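You operate a simulated robot arm through the tools that you are given. There is no shell and no other tool. Be economical: measure what you need, move in short steps, check, and stop when the job is done.

The job below is to be done with a simulated two-armed robot. You get a single attempt, and the scene is never put back.

TASK
Fetch the potato cake and set it on the large ring top. Put the blue dessert tub on the cream pancake. Take the black dessert tub and put it on the top of the baking bench. Fetch the lemon half and set it on the green mat. Switch the extractor boost switch on. Push the plate cupboard door shut. Pick up the red cage with one hand, pass it to the other hand and put it on the dresser top. Fetch the pudding dish and set it on top of the brown cardboard box. Any order will do. Set down upright: blue dessert tub, black dessert tub.

It is judged by the outcome, as a careful person would: the job done as asked, and still so three seconds after it is handed in. It fails if anything else is knocked over, pushed out of place, dropped, spilled or broken.

THE ROBOT
Two 7-joint arms with four-finger grippers on one trunk, on a base that drives. Base frame: it is fixed to the floor where the robot stands at the start and does not move with it; the origin is under the middle of the robot, x ahead of it, y to its left, z up; the surface under the hand at the start is at about z = 910. Lengths are in mm, angles in degrees, forces in N, time in s.
The left shoulder is at the start at [40, 181, 1355], the right one opposite. With the tool pointing down near the work surface each hand reaches from about 240 to 820 mm from the robot's upright axis, wherever it stands, measured 20 degrees to its own side. Places, roughly: black dessert tub [-2000, 2750, 1000]; blue dessert tub [-2000, 2750, 1000]; cardboard box (17x20x9 cm) [300, 3600, 800]; dresser top [-1300, 3900, 900]; extractor boost switch [400, -1200, 1600]; green mat (29x22 cm) [120, 3540, 760]; large ring top (13x13 cm) [500, -980, 920]; lemon half (7x7x4 cm) [-1900, 2200, 900]; pancake (9x9x2 cm) [-2000, 2000, 900]; plate cupboard door [400, -400, 1700]; potato cake (8x6x3 cm) [800, 200, 900]; pudding dish (17x10x6 cm) [-1900, 1100, 900]; red cage [500, 3000, 1000]; top of the baking bench [600, 1300, 900]. Payload 3.67 kg a hand.
Tool frame (each hand has its own): the origin (TCP) lies between the finger pads and is the grasp point; the fingertips stand 28 mm ahead of it; z points along the fingers, y is the line along which they close. The gripper opens to 112 mm. The gripper's body begins 73 mm behind the TCP.
Orientation is told as [roll, pitch, yaw] about the base's x, y, z axes, in that order, counted from this pose: with the fingers straight down and closing along the base's y, the tool's x points along the base's -x, its y along +y and its z along -z.

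THE INTERFACE
- The arms move only by the tool nudge_tool. It takes "left_series", "right_series" or both (then of equal length, played together; a hand with none holds still); each is a list of rows, each an object of numbers (a shift or turn left out is 0, a gripper value left out holds the last): "dx", "dy", "dz": the shift along the base's x, y, z in units of 200 mm (1.0 is 200 mm); "rx", "ry", "rz": the turn, a rotation vector about the base's x, y, z in units of 45 degrees (1.0 is 45 degrees). In form: [{"dx": .., "dy": .., "dz": .., "rx": .., "ry": .., "rz": ..}, ...]. A call has 1 to 12 rows; each row is the pose to reach, as a shift and turn from the pose commanded when the call began. "left_gripper" and "right_gripper" are, for a hand that has rows, the closure in counts, from 0 (fully open) to 255 (shut), set as the call begins (left out, the last holds). A call with a number of a shift or a turn outside -1 to 1 is refused whole. A row lasts 0.2 s, in which the tool goes at most 50 mm and 8.6 degrees; a call with a longer step from one row to the next is refused whole, and so is a gripper value outside its range. Where a pose cannot be reached the arm comes as near as it can. A force on the tool above 40 N (or 10 N above the force at the start of the call, whichever is more), or a blocked arm, ends the call early, and 0.2 s more pass. Each finger halts on what it meets, pressing with about 26 N; the grip force reading is that of the motor and also rises with nothing between the fingers. The clock runs only during rows and for 0.2 s after the last one: add rows that repeat a pose to give the fingers time. The reply holds the time, the measured pose of the TCP, the force on the tool along the base axes, the opening and the grip force, in the units named above and with some noise, with the torque about the TCP (base axes, N m) and any sound that the robot's microphone picked up.
- Cameras (640 x 400 px; columns grow to the right, rows downward): "scene" is now at [83.8, -56.3, 1574.9]; the picture's right is [-0.66, -0.75, 0.00], its down [-0.49, 0.43, -0.76] and it looks along [0.57, -0.50, -0.65] (base axes); focal length 252 px, centre (320, 200). "left" rides on the left gripper at [60, 18, -104] in its tool frame; the picture's right is [-0.29, 0.96, 0.00], its down [-0.80, -0.24, -0.55] and it looks along [-0.53, -0.16, 0.83] (tool axes); focal length 234 px, centre (320, 200). "right" rides on the right gripper at [60, -18, -104] in its tool frame; the picture's right is [0.29, 0.96, 0.00], its down [-0.80, 0.24, -0.55] and it looks along [-0.53, 0.16, 0.83] (tool axes); focal length 234 px, centre (320, 200).
- camera(camera): a new picture of that camera. The clock stands still meanwhile.
- raise_lower(by): slides the trunk up (or, below 0, down) by that many mm; the arms and the scene camera ride with it, the base frame stays. It gives what a move gives, with no picture.
- base_move(legs): drives the robot by 1 to 6 legs, each [ahead, left, turn to the left] in mm, mm and degrees, along the robot's own axes; the way and the turn of a leg run together, so that a leg with both is an arc; at most 1500 mm and 180 degrees a leg. The arms and the cameras ride along, it lands a little off, and it stops where it bumps. It gives what a move gives.
- turn_head(pan, tilt): turns the head with the scene camera to pan (to the left, within 86 degrees either way) and tilt (down, from -29 to 69), counted from straight ahead of the robot. It gives what a move gives.
- probe_pixels(camera, pixels): there is no depth. For up to 12 entries [column, row, z] of the newest picture of that camera ("zoom" is the newest enlarged one), the place [x, y] in the base frame at which the ray of that pixel passes the height z, good to about 2 mm. The clock stands still meanwhile.
- zoom(camera, box): a new picture of the part [left, top, right, bottom] of that camera's present view, enlarged. The clock stands still meanwhile.
- finish_job(): hands the job in; it is judged then, once.

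Go step by step. Measure first, check grasps and placings, and put right what went wrong. The budget is 145 turns and 190 pictures, counting those below and the enlarged ones. Unless the task says otherwise, let go and move clear before handing in.

The tools are called after ">>>" as a command line: name --argument value ..., lists and objects as JSON in quotes. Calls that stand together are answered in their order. nudge_tool: Moves the arms, as the interface text tells. Its arguments: {"type":"object","properties":{"left_series":{"type":"array","items":{"type":"object","properties":{"dx":{"type":"number"},"dy":{"type":"number"},"dz":{"type":"number"},"rx":{"type":"number"},"ry":{"type":"number"},"rz":{"type":"number"}}}},"left_gripper":{"type":"number"},"right_series":{"type":"array","items":{"type":"object","properties":{"dx":{"type":"number"},"dy":{"type":"number"},"dz":{"type":"number"},"rx":{"type":"number"},"ry":{"type":"number"},"rz":{"type":"number"}}}},"right_gripper":{"type":"number"}},"required":[]} The other tools are called the same way: raise_lower (by) slides the trunk up or down; base_move (legs) drives the base; turn_head (pan, tilt) turns the head that bears the scene camera; camera (camera) takes a picture; probe_pixels (camera, pixels) gives the place at which the rays of pixels pass given heights; zoom (camera, box) takes an enlarged picture of a part of a camera's view; finish_job () hands the job in.

At the start:

```text
t: 0.0
left_tcp_pos: [504.2, -56.7, 1149.0]
left_tcp_rot: [0.0, 0.0, 0.1]
left_contact_force: [0.3, -0.4, -0.5]
left_torque: [-0.02, -0.01, 0.01]
left_gripper_width: 111.9
left_finger_force: 0.1
right_tcp_pos: [413.4, -560.4, 1149.7]
right_tcp_rot: [0.1, 0.1, 0.0]
right_contact_force: [-0.3, -0.2, 0.0]
right_torque: [-0.01, -0.02, -0.01]
right_gripper_width: 111.8
right_finger_force: 0.2
trunk travel left (down, up): [-475.0, 39.0]
robot x, y, heading: [0.5, 0.7, -0.2]
head pan, tilt: [-41.3, 40.4]
```

scene: 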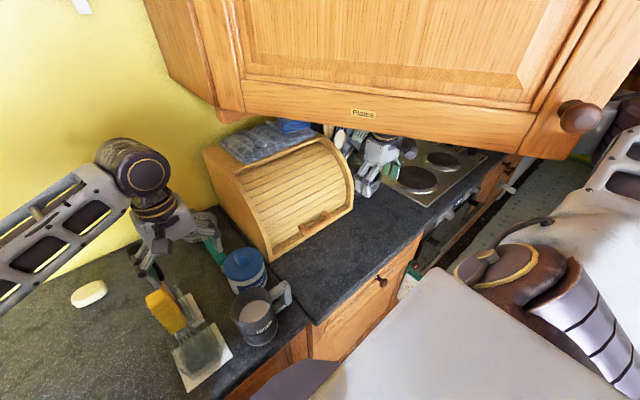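
right: 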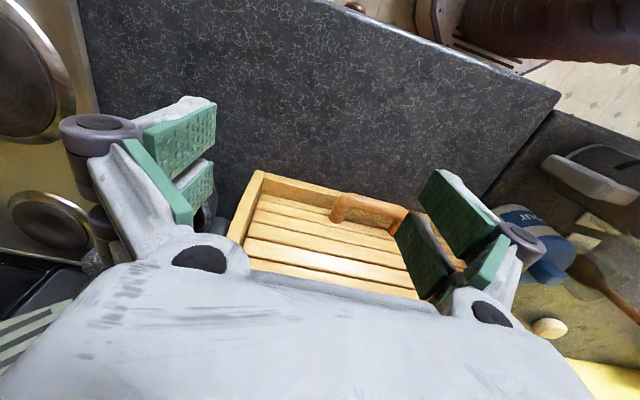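
left: 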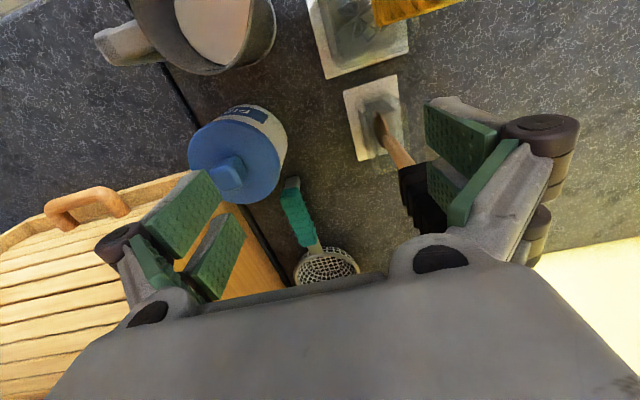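

The scene picture shows the plate cupboard door open in front (centre, label at 362,113), a pale oval at (88,293) that may be the potato cake, and the hob at (430,170). I look around and probe first.

>>> probe_pixels --camera "scene" --pixels '[[88, 293, 910], [72, 297, 910], [105, 288, 910], [418, 178, 920], [445, 160, 920], [270, 258, 910], [580, 117, 1500]]'

>>> zoom --camera "scene" --box '[0, 200, 320, 400]'

>>> zoom --camera "scene" --box '[320, 80, 640, 280]'

>>> turn_head --pan -60 --tilt 0

>>> camera --camera "scene"

```text
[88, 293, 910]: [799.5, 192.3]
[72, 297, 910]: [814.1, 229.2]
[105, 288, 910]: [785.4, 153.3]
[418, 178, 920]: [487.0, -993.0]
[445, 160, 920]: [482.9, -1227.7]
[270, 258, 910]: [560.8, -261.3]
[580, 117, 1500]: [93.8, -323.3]
```

```text
2.00 times, centred on (160, 300) of scene
```

zoom: 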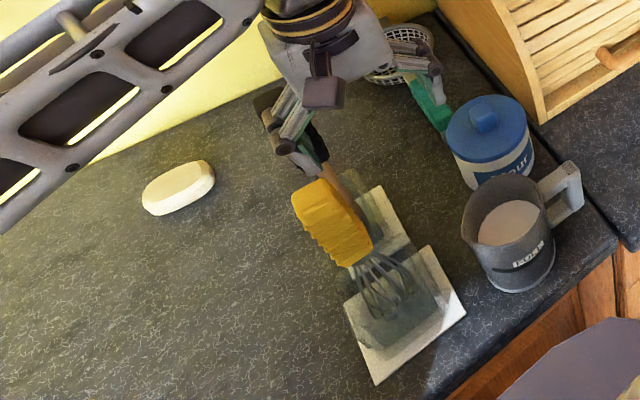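

```text
2.00 times, centred on (480, 180) of scene
```

zoom: 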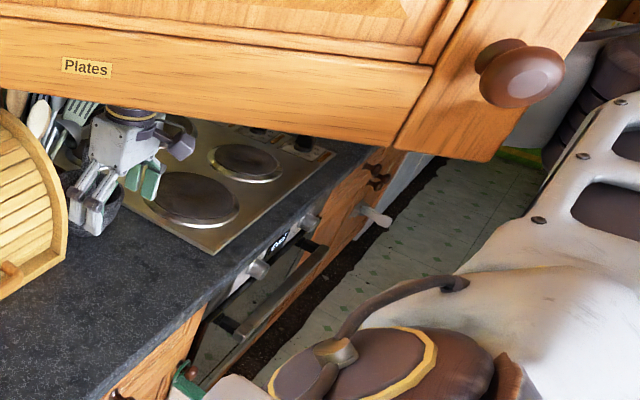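

```text
t: 1.1
left_tcp_pos: [503.5, -56.8, 1149.8]
left_tcp_rot: [0.0, 0.1, 0.1]
left_contact_force: [0.0, 0.0, -0.3]
left_torque: [-0.01, 0.01, 0.03]
left_gripper_width: 111.9
left_finger_force: 0.0
right_tcp_pos: [413.4, -562.1, 1150.4]
right_tcp_rot: [0.0, 0.0, 0.2]
right_contact_force: [-0.4, 0.0, 0.8]
right_torque: [-0.04, -0.01, 0.01]
right_gripper_width: 112.2
right_finger_force: 0.0
trunk travel left (down, up): [-475.0, 39.0]
robot x, y, heading: [0.3, -0.6, 0.1]
head pan, tilt: [-60.0, 0.0]
```

```text
184 pictures are left
```

scene: 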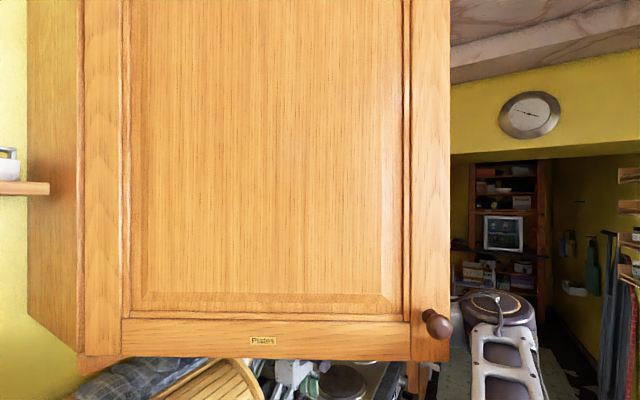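

The door's outer face with the knob (437,323) faces me and the ring centre probes to about [487,-993]. I raise the trunk to triangulate the door and look with some tilt.

>>> probe_pixels --camera "scene" --pixels '[[437, 323, 1400], [120, 346, 1400], [450, 361, 1400], [85, 356, 1400]]'

>>> raise_lower --by 38

>>> camera --camera "scene"

>>> turn_head --pan -60 --tilt 35

>>> camera --camera "scene"

>>> turn_head --pan 0 --tilt 30

>>> camera --camera "scene"

```text
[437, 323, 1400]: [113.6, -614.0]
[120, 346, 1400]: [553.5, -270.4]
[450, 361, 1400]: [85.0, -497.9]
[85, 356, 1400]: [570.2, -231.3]
```

```text
t: 1.9
left_tcp_pos: [504.0, -57.6, 1187.7]
left_tcp_rot: [0.0, 0.0, 0.2]
left_contact_force: [-0.5, 0.4, -0.5]
left_torque: [0.04, -0.04, 0.03]
left_gripper_width: 111.9
left_finger_force: 0.1
right_tcp_pos: [413.6, -561.0, 1187.3]
right_tcp_rot: [0.0, 0.0, -0.1]
right_contact_force: [0.0, 0.4, 0.1]
right_torque: [0.01, -0.02, 0.02]
right_gripper_width: 112.0
right_finger_force: 0.1
trunk travel left (down, up): [-513.0, 1.0]
robot x, y, heading: [-1.2, -1.3, 0.1]
head pan, tilt: [-60.0, 0.0]
```

```text
183 pictures are left
```

scene: 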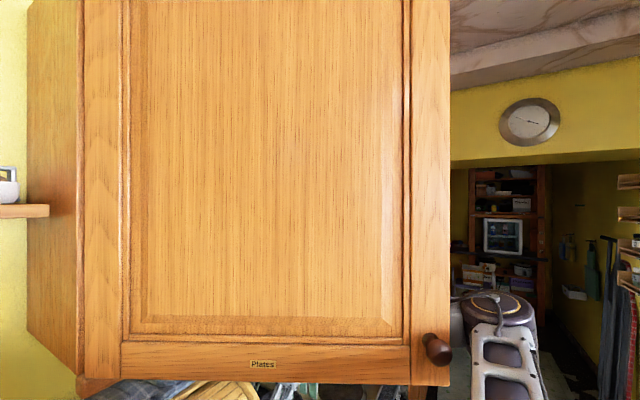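

```text
t: 2.9
left_tcp_pos: [503.0, -56.7, 1186.9]
left_tcp_rot: [0.0, 0.0, 0.1]
left_contact_force: [-0.1, 0.4, 0.5]
left_torque: [-0.04, 0.02, 0.01]
left_gripper_width: 112.2
left_finger_force: 0.1
right_tcp_pos: [412.3, -561.0, 1187.3]
right_tcp_rot: [0.0, 0.1, 0.0]
right_contact_force: [0.4, 0.4, 0.1]
right_torque: [0.0, 0.02, -0.04]
right_gripper_width: 112.0
right_finger_force: 0.1
trunk travel left (down, up): [-513.0, 1.0]
robot x, y, heading: [0.3, 2.8, -0.1]
head pan, tilt: [-60.0, 35.0]
```

```text
182 pictures are left
```

scene: 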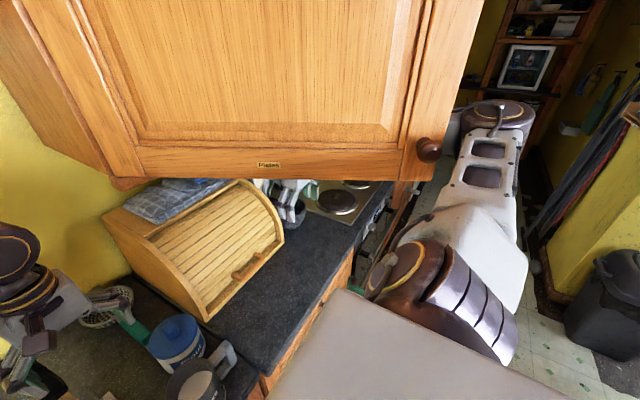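

```text
t: 4.2
left_tcp_pos: [504.1, -56.4, 1186.5]
left_tcp_rot: [0.0, 0.2, 0.1]
left_contact_force: [-0.3, 0.2, -0.3]
left_torque: [-0.03, -0.01, -0.04]
left_gripper_width: 112.1
left_finger_force: 0.1
right_tcp_pos: [412.5, -560.4, 1187.0]
right_tcp_rot: [-0.1, 0.0, 0.1]
right_contact_force: [0.3, 0.7, 0.5]
right_torque: [-0.01, 0.0, -0.02]
right_gripper_width: 112.1
right_finger_force: 0.0
trunk travel left (down, up): [-513.0, 1.0]
robot x, y, heading: [0.5, -0.5, 0.2]
head pan, tilt: [0.0, 30.0]
```

```text
181 pictures are left
```

scene: 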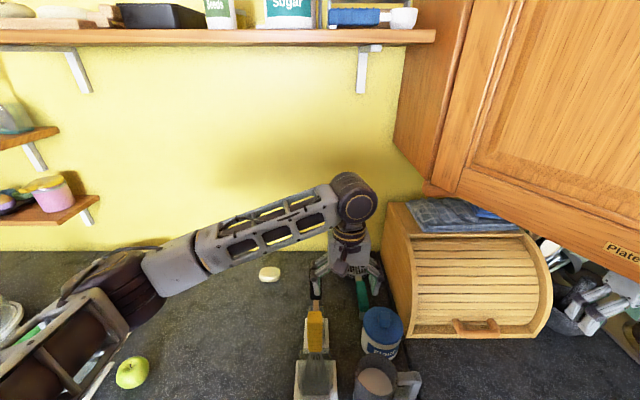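

The door's bottom edge works out at z≈1404, running from the hinge near (565,-240) to the free edge near (85,-500), about 60° open. The right arm reaches under it, so I shift right and back off to clear it before pushing the door.

>>> base_move --legs '[[-40, -120, 0], [-360, 0, 0]]'

>>> turn_head --pan -40 --tilt 15

>>> camera --camera "scene"

```text
t: 7.4
left_tcp_pos: [108.0, -176.5, 1186.4]
left_tcp_rot: [0.0, 0.0, 0.2]
left_contact_force: [0.4, 0.2, 0.3]
left_torque: [0.02, 0.04, 0.0]
left_gripper_width: 112.1
left_finger_force: 0.0
right_tcp_pos: [18.7, -680.5, 1185.8]
right_tcp_rot: [-0.1, 0.1, 0.1]
right_contact_force: [0.3, -0.5, 0.3]
right_torque: [-0.01, 0.04, -0.02]
right_gripper_width: 112.0
right_finger_force: 0.2
trunk travel left (down, up): [-513.0, 1.0]
robot x, y, heading: [-399.1, -121.3, 0.1]
head pan, tilt: [0.0, 30.0]
```

```text
t: 8.5
left_tcp_pos: [105.6, -177.1, 1185.1]
left_tcp_rot: [0.0, 0.1, 0.2]
left_contact_force: [0.0, 0.4, -0.2]
left_torque: [-0.03, -0.02, 0.0]
left_gripper_width: 111.9
left_finger_force: 0.0
right_tcp_pos: [16.5, -680.0, 1187.6]
right_tcp_rot: [0.1, 0.0, 0.1]
right_contact_force: [0.7, 0.0, -0.2]
right_torque: [0.01, -0.01, -0.01]
right_gripper_width: 112.1
right_finger_force: 0.1
trunk travel left (down, up): [-513.0, 1.0]
robot x, y, heading: [-397.8, -118.3, 0.3]
head pan, tilt: [-40.0, 15.0]
```

```text
180 pictures are left
```

scene: 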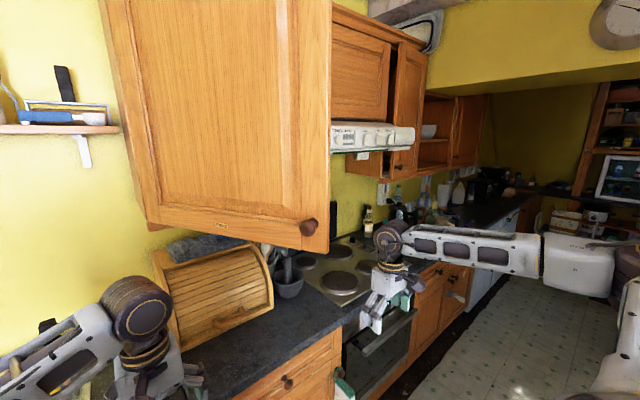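

The hood with a row of controls is at (370,137) and the door is now fully visible, knob (308,228). I close the right fist and turn it to point forward while moving back and up, and zoom the hood controls.

>>> zoom --camera "scene" --box '[320, 100, 440, 175]'

>>> probe_pixels --camera "scene" --pixels '[[329, 253, 1404], [148, 222, 1404], [308, 228, 1464], [345, 140, 1600], [405, 137, 1600], [340, 281, 920], [332, 150, 1600]]'

>>> nudge_tool --right_series '[{"dx": -0.1, "dz": 0.15, "ry": -0.16}, {"dx": -0.2, "dz": 0.3, "ry": -0.32}, {"dx": -0.3, "dz": 0.45, "ry": -0.48}, {"dx": -0.4, "dz": 0.6, "ry": -0.64}, {"dx": -0.5, "dz": 0.75, "ry": -0.8}, {"dx": -0.6, "dz": 0.9, "ry": -0.96}, {"dx": -0.6, "dz": 1.0, "ry": -1.0}]' --right_gripper 255

>>> nudge_tool --right_series '[{"dx": 0, "dz": 0.1, "ry": -0.16}, {"dx": 0, "dz": 0.2, "ry": -0.32}, {"dx": 0, "dz": 0.3, "ry": -0.48}, {"dx": 0, "dz": 0.4, "ry": -0.64}, {"dx": 0, "dz": 0.45, "ry": -0.8}, {"dx": 0, "dz": 0.45, "ry": -0.96}, {"dx": 0, "dz": 0.45, "ry": -1.0}]'

>>> camera --camera "scene"

```text
5.33 times, centred on (380, 138) of scene
```

zoom: 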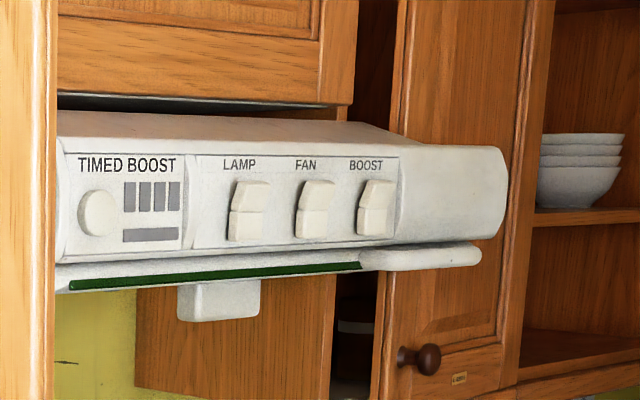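

```text
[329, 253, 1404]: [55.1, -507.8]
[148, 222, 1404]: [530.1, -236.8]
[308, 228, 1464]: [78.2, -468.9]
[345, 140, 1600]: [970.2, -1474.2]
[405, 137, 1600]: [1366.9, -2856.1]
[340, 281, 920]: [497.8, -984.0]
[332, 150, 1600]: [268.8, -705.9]
```

```text
t: 10.3
left_tcp_pos: [105.0, -176.1, 1187.6]
left_tcp_rot: [0.0, 0.0, 0.2]
left_contact_force: [-0.1, -0.2, -0.1]
left_torque: [-0.01, 0.01, -0.03]
left_gripper_width: 111.9
left_finger_force: 0.0
right_tcp_pos: [-78.7, -650.0, 1331.1]
right_tcp_rot: [-0.1, -30.8, 0.2]
right_contact_force: [0.2, -0.6, -0.5]
right_torque: [-0.02, -0.03, 0.03]
right_gripper_width: 0.0
right_finger_force: 26.2
right hand out of reach, approached as far as the arm can: row 3, 4, 5, 6, 7
trunk travel left (down, up): [-513.0, 1.0]
robot x, y, heading: [-398.1, -123.3, 0.3]
head pan, tilt: [-40.0, 15.0]
stopped in row 7 (right hand): the arm was blocked; the commanded pose is now the measured one
```

```text
t: 11.9
left_tcp_pos: [105.2, -177.4, 1185.6]
left_tcp_rot: [0.1, 0.0, 0.3]
left_contact_force: [-0.3, -1.1, -1.0]
left_torque: [0.03, -0.03, -0.01]
left_gripper_width: 112.2
left_finger_force: 0.1
right_tcp_pos: [-48.9, -633.4, 1463.2]
right_tcp_rot: [2.8, -73.3, -4.1]
right_contact_force: [-2.4, -0.8, 5.5]
right_torque: [0.0, 0.35, -0.01]
right_gripper_width: 0.1
right_finger_force: 25.8
right hand out of reach, approached as far as the arm can: row 1, 2, 3, 4, 5, 6, 7
trunk travel left (down, up): [-513.0, 1.0]
robot x, y, heading: [-396.2, -122.2, 0.0]
head pan, tilt: [-40.0, 15.0]
```

```text
178 pictures are left
```

scene: 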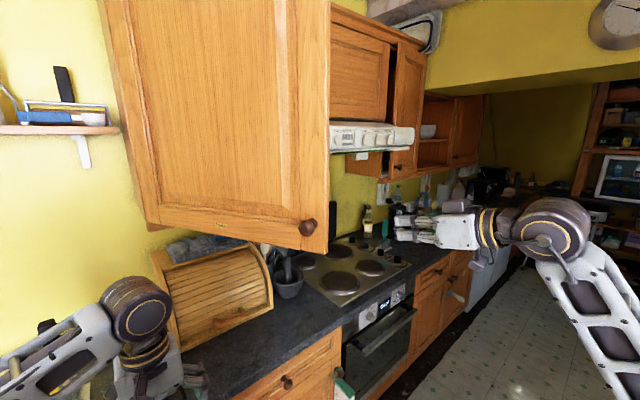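

The right fist now points forward at (-49,-633,1463). I raise it above knob height and bring it in front of the door.

>>> nudge_tool --right_series '[{"dz": 0.2}, {"dz": 0.4}, {"dz": 0.5, "dy": 0.2}, {"dz": 0.5, "dy": 0.4}, {"dz": 0.5, "dy": 0.6}, {"dz": 0.5, "dy": 0.8}, {"dz": 0.5, "dy": 1.0}, {"dz": 0.5, "dy": 1.0, "dx": 0.2}, {"dz": 0.5, "dy": 1.0, "dx": 0.4}]'

>>> camera --camera "scene"

```text
t: 13.9
left_tcp_pos: [106.3, -177.6, 1186.9]
left_tcp_rot: [0.0, 0.1, 0.2]
left_contact_force: [-0.3, -0.2, 1.0]
left_torque: [0.01, 0.03, 0.03]
left_gripper_width: 112.3
left_finger_force: 0.0
right_tcp_pos: [30.8, -433.6, 1573.5]
right_tcp_rot: [-0.4, -75.6, 0.3]
right_contact_force: [0.3, -0.3, 0.9]
right_torque: [0.03, -0.04, 0.02]
right_gripper_width: 0.0
right_finger_force: 26.0
right hand out of reach, approached as far as the arm can: row 5, 6, 7, 8, 9
trunk travel left (down, up): [-513.0, 1.0]
robot x, y, heading: [-398.9, -118.3, -0.0]
head pan, tilt: [-40.0, 15.0]
```

```text
177 pictures are left
```

scene: 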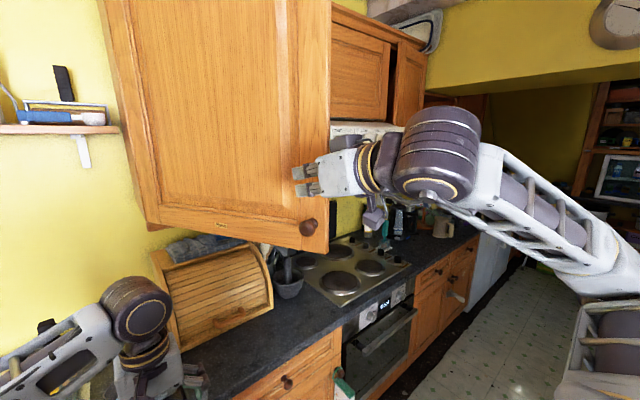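

The fist is in front of the door at (295,180). I push forward in small steps.

>>> nudge_tool --right_series '[{"dx": 0.2, "dy": 0.05}, {"dx": 0.4, "dy": 0.1}, {"dx": 0.55, "dy": 0.1}, {"dx": 0.7, "dy": 0.1}, {"dx": 0.85, "dy": 0.05}, {"dx": 1.0, "dy": 0}]'

>>> nudge_tool --right_series '[{"dx": 0.15, "dy": -0.05}, {"dx": 0.3, "dy": -0.1}, {"dx": 0.45, "dy": -0.2}, {"dx": 0.6, "dy": -0.3}]'

>>> camera --camera "scene"

```text
t: 15.3
left_tcp_pos: [105.9, -177.6, 1186.5]
left_tcp_rot: [0.0, 0.0, 0.2]
left_contact_force: [0.3, -0.6, -0.7]
left_torque: [0.0, -0.01, 0.02]
left_gripper_width: 111.9
left_finger_force: 0.1
right_tcp_pos: [231.3, -432.2, 1572.6]
right_tcp_rot: [-0.6, -75.7, 0.5]
right_contact_force: [-0.1, 0.5, -0.5]
right_torque: [-0.03, -0.01, 0.05]
right_gripper_width: 0.0
right_finger_force: 26.0
trunk travel left (down, up): [-513.0, 1.0]
robot x, y, heading: [-394.5, -119.2, -0.3]
head pan, tilt: [-40.0, 15.0]
```

```text
t: 16.3
left_tcp_pos: [107.4, -177.0, 1186.4]
left_tcp_rot: [0.0, 0.1, 0.2]
left_contact_force: [0.8, -0.1, -0.4]
left_torque: [0.0, -0.01, 0.02]
left_gripper_width: 112.1
left_finger_force: 0.0
right_tcp_pos: [353.7, -493.0, 1571.7]
right_tcp_rot: [-0.5, -75.6, 0.4]
right_contact_force: [0.6, 0.2, 0.0]
right_torque: [-0.01, -0.02, 0.02]
right_gripper_width: 0.1
right_finger_force: 26.3
trunk travel left (down, up): [-513.0, 1.0]
robot x, y, heading: [-400.8, -120.8, 0.0]
head pan, tilt: [-40.0, 15.0]
```

```text
176 pictures are left
```

scene: 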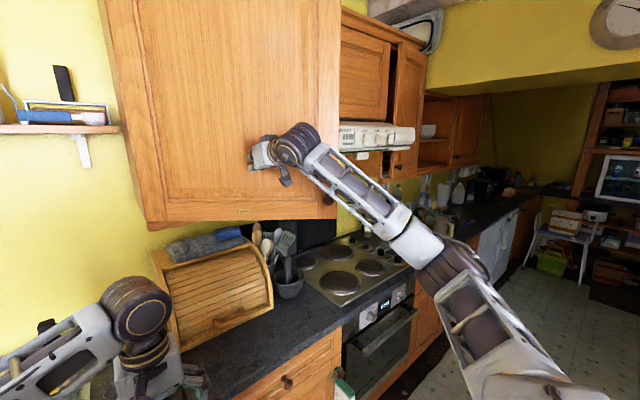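

The door swings freely without force. I drive forward 150 with the fist held and then finish the push gently.

>>> base_move --legs '[[130, 0, 0]]'

>>> nudge_tool --right_series '[{"dx": 0.1, "dy": -0.1}, {"dx": 0.2, "dy": -0.2}, {"dx": 0.3, "dy": -0.2}, {"dx": 0.4, "dy": -0.2}, {"dx": 0.5, "dy": -0.2}]'

>>> camera --camera "scene"

```text
t: 17.6
left_tcp_pos: [232.1, -176.5, 1187.1]
left_tcp_rot: [0.1, -0.1, 0.2]
left_contact_force: [-0.7, 0.0, 0.9]
left_torque: [0.0, -0.06, 0.0]
left_gripper_width: 112.0
left_finger_force: 0.0
right_tcp_pos: [477.4, -489.7, 1574.5]
right_tcp_rot: [-0.4, -76.1, 0.6]
right_contact_force: [-1.1, 0.3, -0.3]
right_torque: [-0.04, -0.01, -0.01]
right_gripper_width: 0.0
right_finger_force: 26.0
trunk travel left (down, up): [-513.0, 1.0]
robot x, y, heading: [-267.1, -121.9, 0.2]
head pan, tilt: [-40.0, 15.0]
```

```text
t: 18.8
left_tcp_pos: [231.8, -175.5, 1187.5]
left_tcp_rot: [-0.1, 0.0, 0.2]
left_contact_force: [-0.6, 0.7, -0.2]
left_torque: [-0.01, 0.01, 0.0]
left_gripper_width: 112.0
left_finger_force: 0.0
right_tcp_pos: [578.1, -531.3, 1575.5]
right_tcp_rot: [-0.5, -75.9, 0.5]
right_contact_force: [-0.8, -0.3, 0.3]
right_torque: [0.01, 0.06, -0.01]
right_gripper_width: 0.0
right_finger_force: 35.7
trunk travel left (down, up): [-513.0, 1.0]
robot x, y, heading: [-270.6, -120.0, -0.1]
head pan, tilt: [-40.0, 15.0]
```

```text
175 pictures are left
```

scene: 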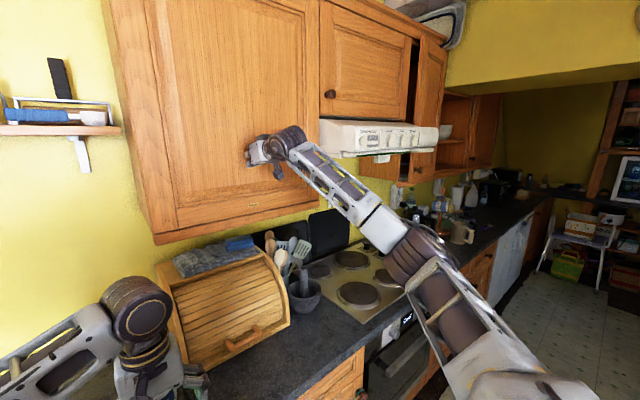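

The tip is at x≈605 and the door still gives. I keep pushing until it stops.

>>> nudge_tool --right_series '[{"dx": 0.1, "dy": -0.05}, {"dx": 0.2, "dy": -0.1}, {"dx": 0.3, "dy": -0.1}, {"dx": 0.4, "dy": -0.1}, {"dx": 0.5, "dy": -0.1}]'

>>> camera --camera "scene"

```text
t: 19.1
left_tcp_pos: [233.0, -175.6, 1187.3]
left_tcp_rot: [0.0, 0.0, 0.3]
left_contact_force: [0.4, -0.6, -0.3]
left_torque: [0.02, 0.02, 0.0]
left_gripper_width: 112.0
left_finger_force: 0.0
right_tcp_pos: [579.7, -532.1, 1575.2]
right_tcp_rot: [-0.8, -75.8, 0.8]
right_contact_force: [-21.9, 2.6, -3.0]
right_torque: [-0.13, -0.32, 0.08]
right_gripper_width: 6.2
right_finger_force: 35.7
trunk travel left (down, up): [-513.0, 1.0]
robot x, y, heading: [-268.0, -119.4, 0.2]
head pan, tilt: [-40.0, 15.0]
stopped in row 1 (right hand): the force on the tool passed its limit at 65 N (the readings are from after the stop); the commanded pose is now the measured one
```

```text
174 pictures are left
```

scene: 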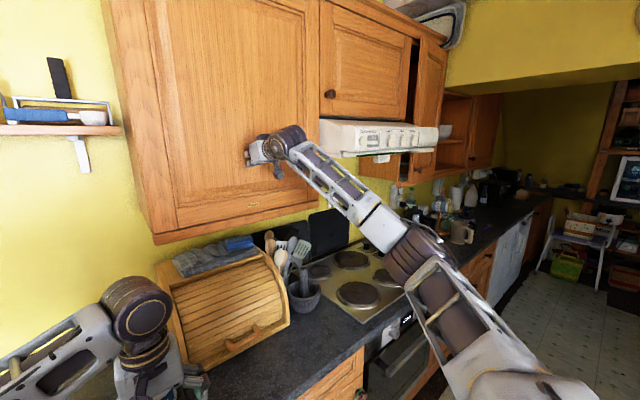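

The hard stop at the push (65 N) and the flush picture show the door shut. I retract the fist, drive right toward the hood and look at it.

>>> nudge_tool --right_series '[{"dx": -0.25}, {"dx": -0.5}, {"dx": -0.75}, {"dx": -1.0}]'

>>> base_move --legs '[[0, -550, 0]]'

>>> turn_head --pan -20 --tilt 10

>>> camera --camera "scene"

```text
t: 20.1
left_tcp_pos: [232.2, -176.7, 1186.8]
left_tcp_rot: [0.0, -0.1, 0.2]
left_contact_force: [-0.8, -0.3, 0.3]
left_torque: [0.04, -0.02, 0.03]
left_gripper_width: 111.9
left_finger_force: 0.0
right_tcp_pos: [377.7, -532.2, 1574.0]
right_tcp_rot: [-0.5, -75.8, 0.6]
right_contact_force: [-0.5, 0.0, 0.1]
right_torque: [-0.04, -0.02, 0.0]
right_gripper_width: 0.0
right_finger_force: 35.8
trunk travel left (down, up): [-513.0, 1.0]
robot x, y, heading: [-270.4, -118.6, 0.0]
head pan, tilt: [-40.0, 15.0]
```

```text
t: 23.3
left_tcp_pos: [234.7, -714.0, 1185.7]
left_tcp_rot: [0.0, 0.1, 0.2]
left_contact_force: [-0.1, -0.4, -0.5]
left_torque: [-0.02, 0.0, -0.01]
left_gripper_width: 111.7
left_finger_force: 0.0
right_tcp_pos: [380.0, -1068.3, 1572.6]
right_tcp_rot: [-0.7, -75.7, 0.9]
right_contact_force: [-0.4, 0.3, -0.4]
right_torque: [0.0, 0.03, -0.02]
right_gripper_width: 0.2
right_finger_force: 35.0
trunk travel left (down, up): [-513.0, 1.0]
robot x, y, heading: [-269.2, -652.6, -0.0]
head pan, tilt: [-40.0, 15.0]
```

```text
t: 24.1
left_tcp_pos: [234.8, -715.2, 1186.8]
left_tcp_rot: [0.0, 0.2, 0.2]
left_contact_force: [0.1, -0.5, 0.5]
left_torque: [0.0, 0.0, 0.02]
left_gripper_width: 112.0
left_finger_force: 0.0
right_tcp_pos: [382.0, -1071.9, 1571.9]
right_tcp_rot: [-0.4, -75.8, 0.6]
right_contact_force: [0.3, -0.1, -0.4]
right_torque: [0.0, -0.06, 0.03]
right_gripper_width: 0.0
right_finger_force: 35.8
trunk travel left (down, up): [-513.0, 1.0]
robot x, y, heading: [-266.4, -654.5, 0.3]
head pan, tilt: [-20.0, 10.0]
```

```text
173 pictures are left
```

scene: 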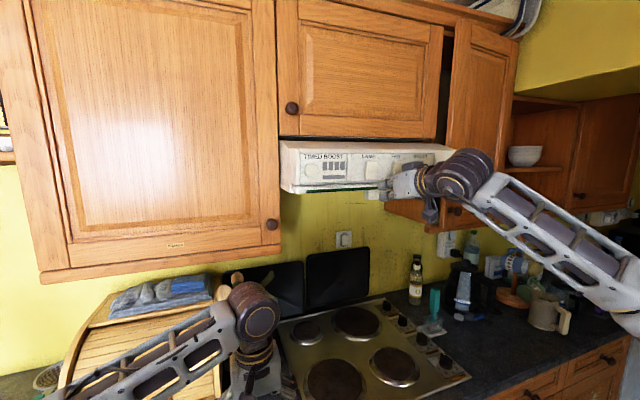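

The hand hides the switches at (420,158). I lower it to see them.

>>> nudge_tool --right_series '[{"dz": -0.2, "dx": -0.2}, {"dz": -0.4, "dx": -0.4}, {"dz": -0.6, "dx": -0.5}, {"dz": -0.8, "dx": -0.5}]'

>>> zoom --camera "scene" --box '[270, 110, 510, 260]'

>>> probe_pixels --camera "zoom" --pixels '[[410, 130, 1600], [410, 130, 1550], [410, 130, 1650], [60, 210, 1600], [60, 210, 1550], [320, 320, 1600]]'

>>> camera --camera "right"

```text
refused: row 1 steps farther than a row can; nothing moved
```

```text
2.67 times, centred on (390, 185) of scene
```

zoom: 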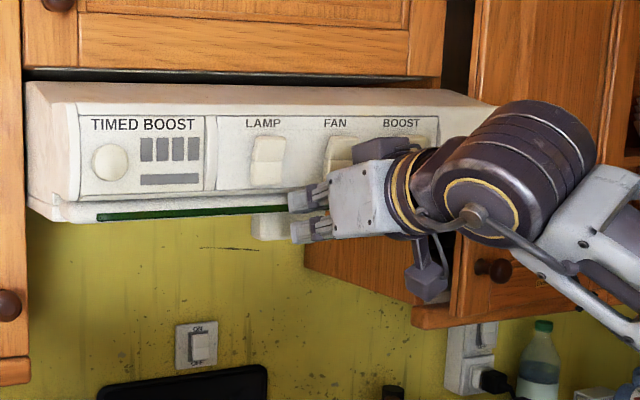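

```text
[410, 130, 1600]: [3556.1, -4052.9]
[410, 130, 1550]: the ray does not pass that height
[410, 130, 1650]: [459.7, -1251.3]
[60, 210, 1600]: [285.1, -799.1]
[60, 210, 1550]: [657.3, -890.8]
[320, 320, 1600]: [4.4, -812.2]
```

```text
171 pictures are left
```

right: 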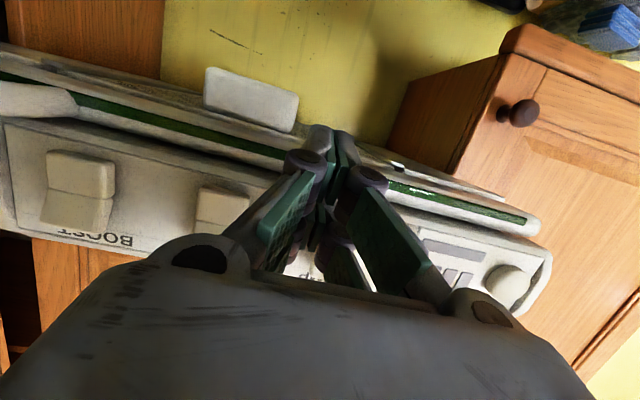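

The move was refused for step size; BOOST shows at (80,185) in the right picture. I lower the hand with smaller steps and look with both cameras.

>>> nudge_tool --right_series '[{"dz": -0.15, "dx": -0.15}, {"dz": -0.3, "dx": -0.3}, {"dz": -0.45, "dx": -0.4}, {"dz": -0.65, "dx": -0.4}]'

>>> zoom --camera "scene" --box '[270, 110, 510, 260]'

>>> camera --camera "right"

```text
t: 25.1
left_tcp_pos: [235.6, -714.3, 1187.0]
left_tcp_rot: [0.0, 0.2, 0.2]
left_contact_force: [-0.1, 0.6, 0.8]
left_torque: [0.02, -0.02, 0.02]
left_gripper_width: 112.0
left_finger_force: 0.1
right_tcp_pos: [301.8, -1071.0, 1442.3]
right_tcp_rot: [-0.4, -75.7, 0.5]
right_contact_force: [0.1, 1.3, 0.1]
right_torque: [0.02, -0.03, 0.02]
right_gripper_width: 0.0
right_finger_force: 35.5
trunk travel left (down, up): [-513.0, 1.0]
robot x, y, heading: [-270.4, -659.5, 0.2]
head pan, tilt: [-20.0, 10.0]
```

```text
2.67 times, centred on (390, 185) of scene
```

zoom: 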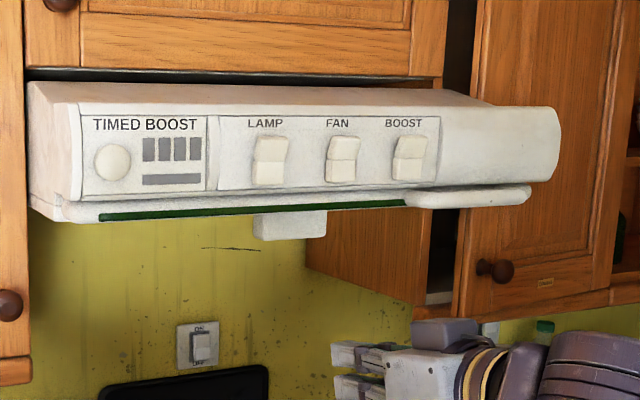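

```text
169 pictures are left
```

right: 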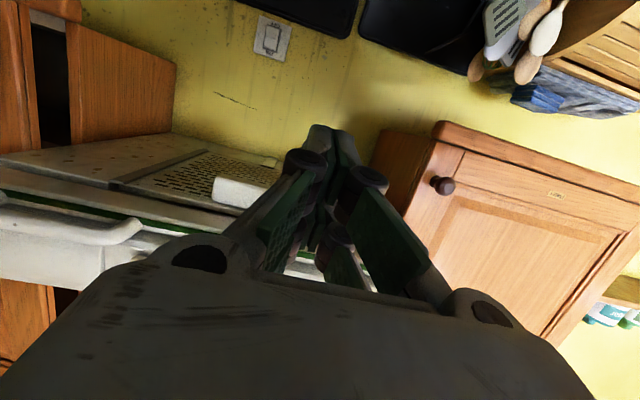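

I now intersect the scene ray of the BOOST switch (zoom 409,157) with the earlier right-camera ray.

>>> probe_pixels --camera "zoom" --pixels '[[409, 157, 1640], [409, 157, 1620], [409, 147, 1640], [409, 168, 1620], [270, 160, 1620], [270, 160, 1640], [343, 160, 1620]]'

```text
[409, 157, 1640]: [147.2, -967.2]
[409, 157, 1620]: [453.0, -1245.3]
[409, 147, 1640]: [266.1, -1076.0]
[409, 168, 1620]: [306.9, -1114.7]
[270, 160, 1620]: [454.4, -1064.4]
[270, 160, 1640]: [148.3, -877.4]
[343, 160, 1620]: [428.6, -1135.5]
```

The rays meet at about (425,-1220,1622) for the BOOST rocker. I zoom tightly to see which half is proud.

>>> zoom --camera "scene" --box '[355, 145, 443, 200]'

>>> zoom --camera "scene" --box '[328, 226, 360, 246]'

```text
7.27 times, centred on (399, 172) of scene
```

zoom: 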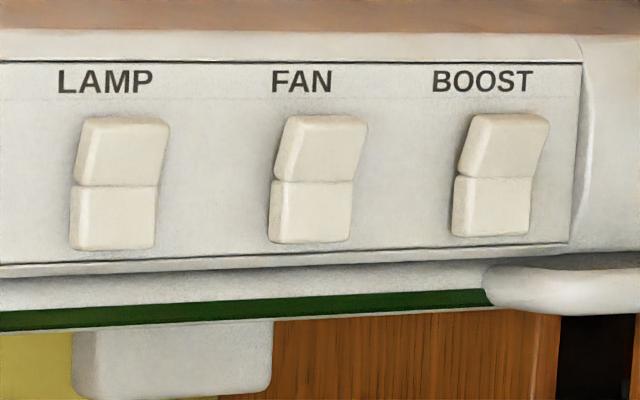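

```text
16.00 times, centred on (344, 236) of scene
```

zoom: 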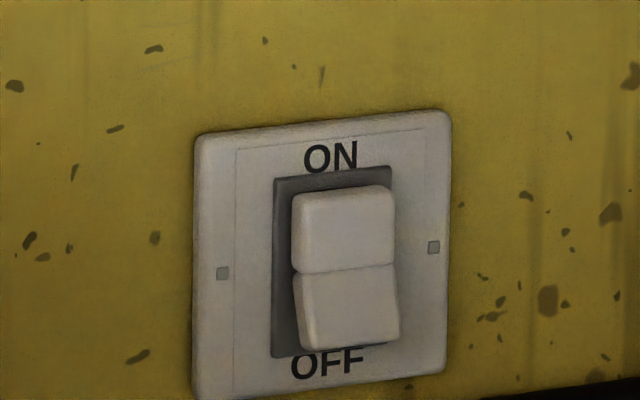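

The rockers' upper halves lean outward (bottom pressed = off), while the wall switch shows ON at top with its top pressed, so I press the upper half of BOOST. I drive right 150 and raise the fist to z≈1645.

>>> base_move --legs '[[0, -150, 0]]'

>>> nudge_tool --right_series '[{"dz": 0.2}, {"dz": 0.4}, {"dz": 0.6}, {"dz": 0.8}, {"dz": 1.0}]'

>>> camera --camera "right"

>>> camera --camera "scene"

```text
t: 26.5
left_tcp_pos: [235.7, -861.0, 1185.2]
left_tcp_rot: [-0.1, 0.1, 0.1]
left_contact_force: [0.3, -0.1, 0.0]
left_torque: [-0.03, 0.01, 0.05]
left_gripper_width: 112.0
left_finger_force: 0.1
right_tcp_pos: [300.9, -1216.1, 1443.4]
right_tcp_rot: [-0.9, -75.8, 1.2]
right_contact_force: [0.1, 0.2, 0.2]
right_torque: [0.01, 0.01, -0.02]
right_gripper_width: 0.0
right_finger_force: 36.3
trunk travel left (down, up): [-513.0, 1.0]
robot x, y, heading: [-271.6, -805.2, 0.3]
head pan, tilt: [-20.0, 10.0]
```

```text
t: 27.7
left_tcp_pos: [237.3, -861.2, 1184.9]
left_tcp_rot: [0.0, 0.3, 0.2]
left_contact_force: [-0.1, 0.6, 0.4]
left_torque: [-0.06, 0.05, 0.0]
left_gripper_width: 111.7
left_finger_force: 0.0
right_tcp_pos: [303.6, -1214.1, 1638.9]
right_tcp_rot: [-1.2, -75.5, 1.3]
right_contact_force: [-0.6, 0.8, 2.2]
right_torque: [0.0, 0.14, 0.0]
right_gripper_width: 0.0
right_finger_force: 36.0
trunk travel left (down, up): [-513.0, 1.0]
robot x, y, heading: [-268.7, -805.3, -0.2]
head pan, tilt: [-20.0, 10.0]
```

```text
166 pictures are left
```

right: 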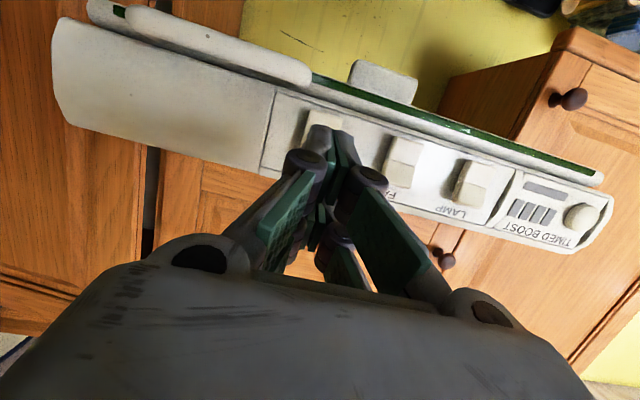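

```text
165 pictures are left
```

scene: 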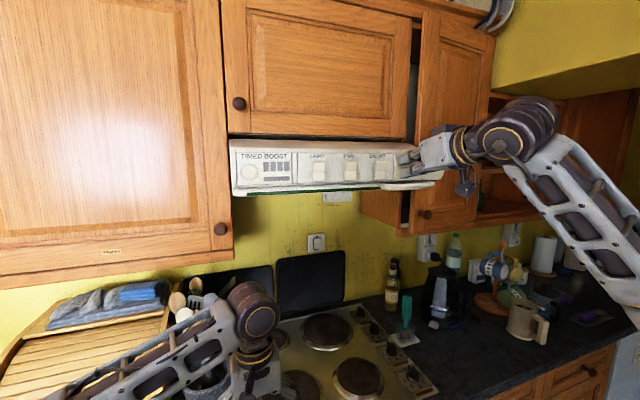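

I zoom the BOOST switch from this new viewpoint to refine its place.

>>> zoom --camera "scene" --box '[334, 140, 430, 200]'

>>> probe_pixels --camera "zoom" --pixels '[[275, 170, 1620], [275, 170, 1630], [275, 120, 1640], [275, 120, 1650]]'

```text
6.67 times, centred on (382, 170) of scene
```

zoom: 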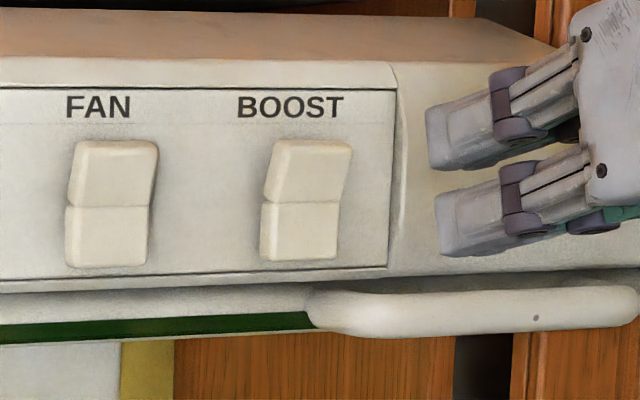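

```text
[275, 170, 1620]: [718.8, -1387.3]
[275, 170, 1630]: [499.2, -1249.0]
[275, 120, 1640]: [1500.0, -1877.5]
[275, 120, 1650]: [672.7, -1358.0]
```

>>> probe_pixels --camera "zoom" --pixels '[[305, 203, 1620], [305, 203, 1630], [308, 165, 1630], [308, 165, 1640], [308, 145, 1640]]'

```text
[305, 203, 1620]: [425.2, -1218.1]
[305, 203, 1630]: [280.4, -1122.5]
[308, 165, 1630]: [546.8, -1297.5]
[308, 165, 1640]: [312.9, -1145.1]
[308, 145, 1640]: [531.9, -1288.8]
```

The centre is confirmed at (425,-1218,1620); the upper half lies around z 1637. I advance the fist at that height until it presses.

>>> nudge_tool --right_series '[{"dz": 0.03, "dx": 0.15, "dy": -0.02}, {"dz": 0.03, "dx": 0.3, "dy": -0.02}, {"dz": 0.03, "dx": 0.37, "dy": -0.02}, {"dz": 0.03, "dx": 0.42, "dy": -0.02}, {"dz": 0.03, "dx": 0.46, "dy": -0.02}, {"dz": 0.03, "dx": 0.5, "dy": -0.02}]'

>>> zoom --camera "scene" --box '[334, 140, 430, 200]'

```text
t: 29.1
left_tcp_pos: [228.7, -865.5, 1189.0]
left_tcp_rot: [-0.1, -0.2, 0.0]
left_contact_force: [0.2, 1.5, -0.2]
left_torque: [-0.03, 0.0, 0.03]
left_gripper_width: 112.1
left_finger_force: 0.0
right_tcp_pos: [389.0, -1224.9, 1651.6]
right_tcp_rot: [-0.9, -75.7, 1.1]
right_contact_force: [-32.7, 1.7, -6.3]
right_torque: [0.3, 0.51, 0.08]
right_gripper_width: 6.1
right_finger_force: 35.6
trunk travel left (down, up): [-513.0, 1.0]
robot x, y, heading: [-270.9, -808.0, -0.3]
head pan, tilt: [-20.0, 10.0]
stopped in row 6 (right hand): the force on the tool passed its limit at 41 N (the readings are from after the stop); the commanded pose is now the measured one
```

```text
6.67 times, centred on (382, 170) of scene
```

zoom: 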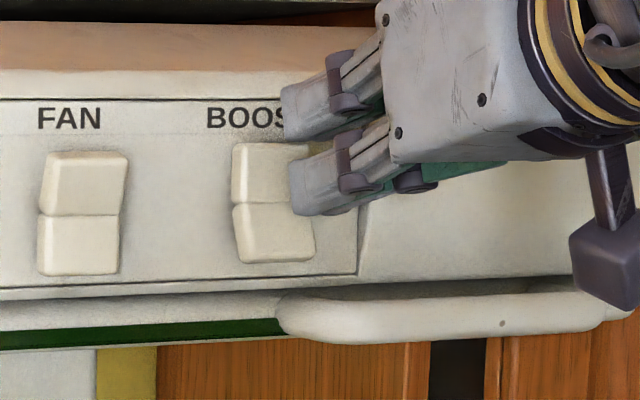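

The lower half of BOOST now leans out at (275,235), so it is switched on. I back off, turn the right hand down again and drive over to the potato cake.

>>> nudge_tool --right_series '[{"dx": -0.25}, {"dx": -0.5}, {"dx": -0.75}, {"dx": -1.0, "dz": -0.1}]'

>>> zoom --camera "scene" --box '[280, 130, 440, 230]'

>>> nudge_tool --right_series '[{"dz": -0.15, "ry": 0.16}, {"dz": -0.3, "ry": 0.32}, {"dz": -0.45, "ry": 0.48}, {"dz": -0.6, "ry": 0.64}, {"dz": -0.75, "ry": 0.8}, {"dz": -0.9, "ry": 0.96}]'

>>> nudge_tool --right_series '[{"dz": -0.15, "ry": 0.16}, {"dz": -0.3, "ry": 0.32}, {"dz": -0.45, "ry": 0.48}, {"dz": -0.6, "ry": 0.64}, {"dz": -0.75, "ry": 0.72}, {"dz": -0.9, "ry": 0.72}]'

>>> base_move --legs '[[0, 860, 0]]'

```text
refused: row 4 steps farther than a row can; nothing moved
```

```text
4.00 times, centred on (360, 180) of scene
```

zoom: 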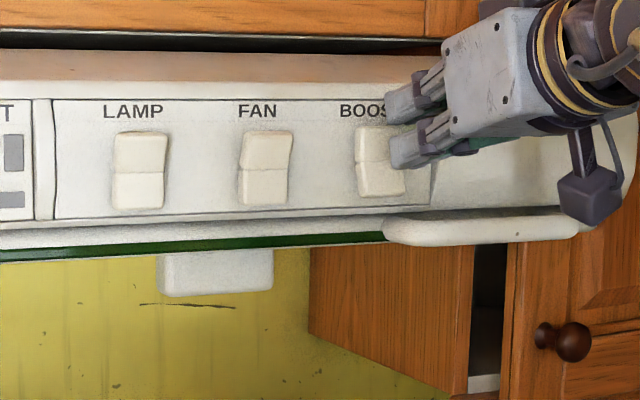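

```text
t: 29.5
left_tcp_pos: [232.5, -862.9, 1186.9]
left_tcp_rot: [0.1, 0.0, 0.1]
left_contact_force: [0.4, -0.7, -1.5]
left_torque: [-0.02, 0.07, 0.0]
left_gripper_width: 111.9
left_finger_force: 0.0
right_tcp_pos: [388.8, -1224.5, 1651.5]
right_tcp_rot: [-0.2, -73.9, 0.4]
right_contact_force: [-22.9, 4.8, 11.7]
right_torque: [0.05, 0.01, 0.14]
right_gripper_width: 5.9
right_finger_force: 35.1
trunk travel left (down, up): [-513.0, 1.0]
robot x, y, heading: [-270.5, -807.0, -0.1]
head pan, tilt: [-20.0, 10.0]
stopped in row 1 (right hand): the force on the tool passed its limit at 57 N (the readings are from after the stop); the commanded pose is now the measured one
```

```text
t: 29.8
left_tcp_pos: [232.0, -864.6, 1187.8]
left_tcp_rot: [0.0, -0.1, 0.1]
left_contact_force: [0.2, 0.1, -0.1]
left_torque: [-0.01, 0.04, 0.02]
left_gripper_width: 111.8
left_finger_force: 0.0
right_tcp_pos: [385.2, -1224.9, 1649.4]
right_tcp_rot: [0.5, -72.3, -0.2]
right_contact_force: [-10.9, 4.1, 7.5]
right_torque: [0.09, -0.06, 0.19]
right_gripper_width: 0.0
right_finger_force: 35.7
trunk travel left (down, up): [-513.0, 1.0]
robot x, y, heading: [-270.1, -805.3, -0.3]
head pan, tilt: [-20.0, 10.0]
stopped in row 1 (right hand): the force on the tool passed its limit at 48 N (the readings are from after the stop); the commanded pose is now the measured one
```

```text
t: 31.3
left_tcp_pos: [235.2, -775.5, 1185.8]
left_tcp_rot: [-0.1, 0.0, 0.0]
left_contact_force: [0.1, 0.8, -0.4]
left_torque: [-0.04, 0.0, 0.0]
left_gripper_width: 112.1
left_finger_force: 0.0
right_tcp_pos: [388.2, -1151.7, 1643.0]
right_tcp_rot: [0.2, -71.3, -1.9]
right_contact_force: [-2.4, -19.1, -4.3]
right_torque: [-0.01, 0.16, -0.29]
right_gripper_width: 0.0
right_finger_force: 35.7
trunk travel left (down, up): [-513.0, 1.0]
robot x, y, heading: [-271.5, -720.9, -0.3]
head pan, tilt: [-20.0, 10.0]
stopped in leg 1: the force on the tool passed its limit at 50 N (the readings are from after the stop); the commanded pose is now the measured one
```

A step I made too long was refused and the later moves then ran with the fist still at the panel, ending against the FAN switch. I retract straight back and check the switches.

>>> nudge_tool --right_series '[{"dx": -0.2}, {"dx": -0.4}, {"dx": -0.6}, {"dx": -0.8}]'

>>> camera --camera "right"

>>> zoom --camera "scene" --box '[280, 100, 520, 250]'

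```text
t: 32.3
left_tcp_pos: [232.9, -776.6, 1187.4]
left_tcp_rot: [0.0, -0.1, -0.1]
left_contact_force: [-0.2, 0.3, 0.5]
left_torque: [0.01, -0.06, 0.01]
left_gripper_width: 112.0
left_finger_force: 0.0
right_tcp_pos: [225.2, -1147.3, 1642.4]
right_tcp_rot: [0.4, -71.6, -1.3]
right_contact_force: [-0.8, 0.0, -1.0]
right_torque: [-0.02, -0.04, -0.01]
right_gripper_width: 0.2
right_finger_force: 35.5
trunk travel left (down, up): [-513.0, 1.0]
robot x, y, heading: [-272.7, -717.1, 0.2]
head pan, tilt: [-20.0, 10.0]
```

```text
161 pictures are left
```

right: 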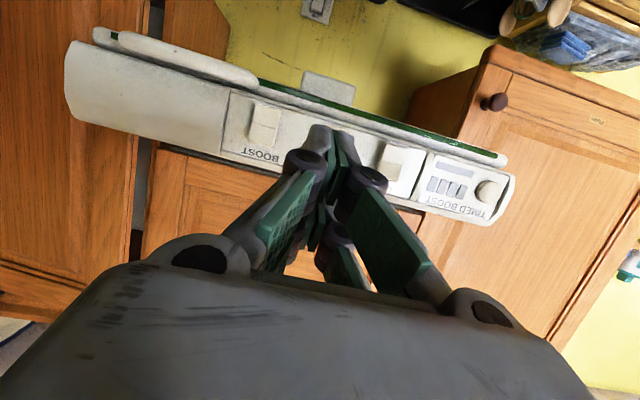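

```text
2.67 times, centred on (400, 175) of scene
```

zoom: 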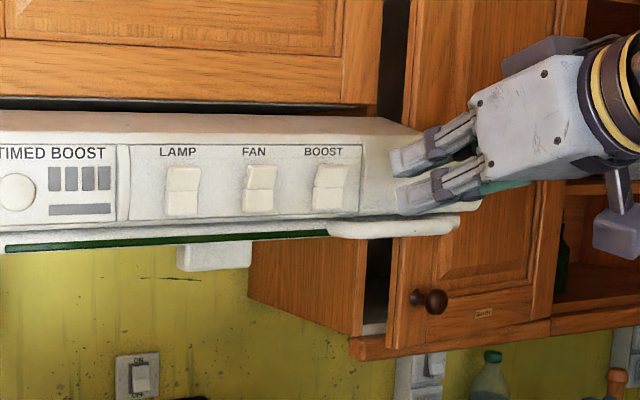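

>>> zoom --camera "scene" --box '[328, 148, 424, 208]'

```text
6.67 times, centred on (376, 178) of scene
```

zoom: 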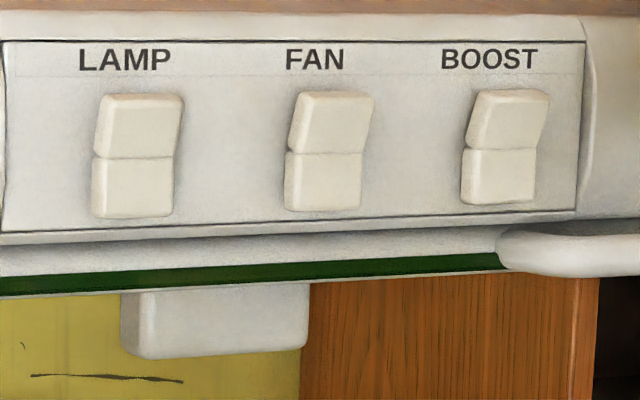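

BOOST was knocked back to off (its upper half leans out again); FAN and LAMP are unchanged. I reposition to press it again.

>>> base_move --legs '[[0, -72, 0]]'

>>> nudge_tool --right_series '[{"dz": 0.05, "dx": 0.2}, {"dz": 0.05, "dx": 0.4}]'

>>> zoom --camera "scene" --box '[310, 130, 470, 230]'

```text
t: 33.4
left_tcp_pos: [235.6, -838.3, 1185.6]
left_tcp_rot: [-0.3, 0.1, 0.1]
left_contact_force: [0.4, 1.5, 0.6]
left_torque: [-0.06, 0.0, -0.02]
left_gripper_width: 111.8
left_finger_force: 0.0
right_tcp_pos: [230.3, -1208.5, 1643.6]
right_tcp_rot: [-0.7, -71.4, -0.2]
right_contact_force: [0.2, 1.7, 0.3]
right_torque: [-0.02, 0.04, -0.1]
right_gripper_width: 0.0
right_finger_force: 35.1
trunk travel left (down, up): [-513.0, 1.0]
robot x, y, heading: [-270.0, -787.1, -0.1]
head pan, tilt: [-20.0, 10.0]
```

```text
t: 34.0
left_tcp_pos: [239.7, -841.3, 1185.7]
left_tcp_rot: [-0.1, 0.2, 0.2]
left_contact_force: [-0.8, 0.4, -0.6]
left_torque: [-0.02, 0.04, 0.0]
left_gripper_width: 112.1
left_finger_force: 0.0
right_tcp_pos: [313.2, -1210.2, 1652.1]
right_tcp_rot: [-0.3, -71.4, -0.5]
right_contact_force: [-0.4, 1.4, 1.0]
right_torque: [-0.03, 0.03, -0.05]
right_gripper_width: 0.1
right_finger_force: 35.1
trunk travel left (down, up): [-513.0, 1.0]
robot x, y, heading: [-269.1, -788.7, -0.1]
head pan, tilt: [-20.0, 10.0]
```

```text
4.00 times, centred on (390, 180) of scene
```

zoom: 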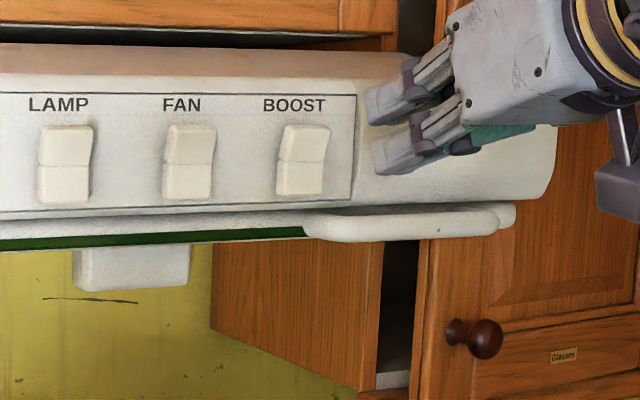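

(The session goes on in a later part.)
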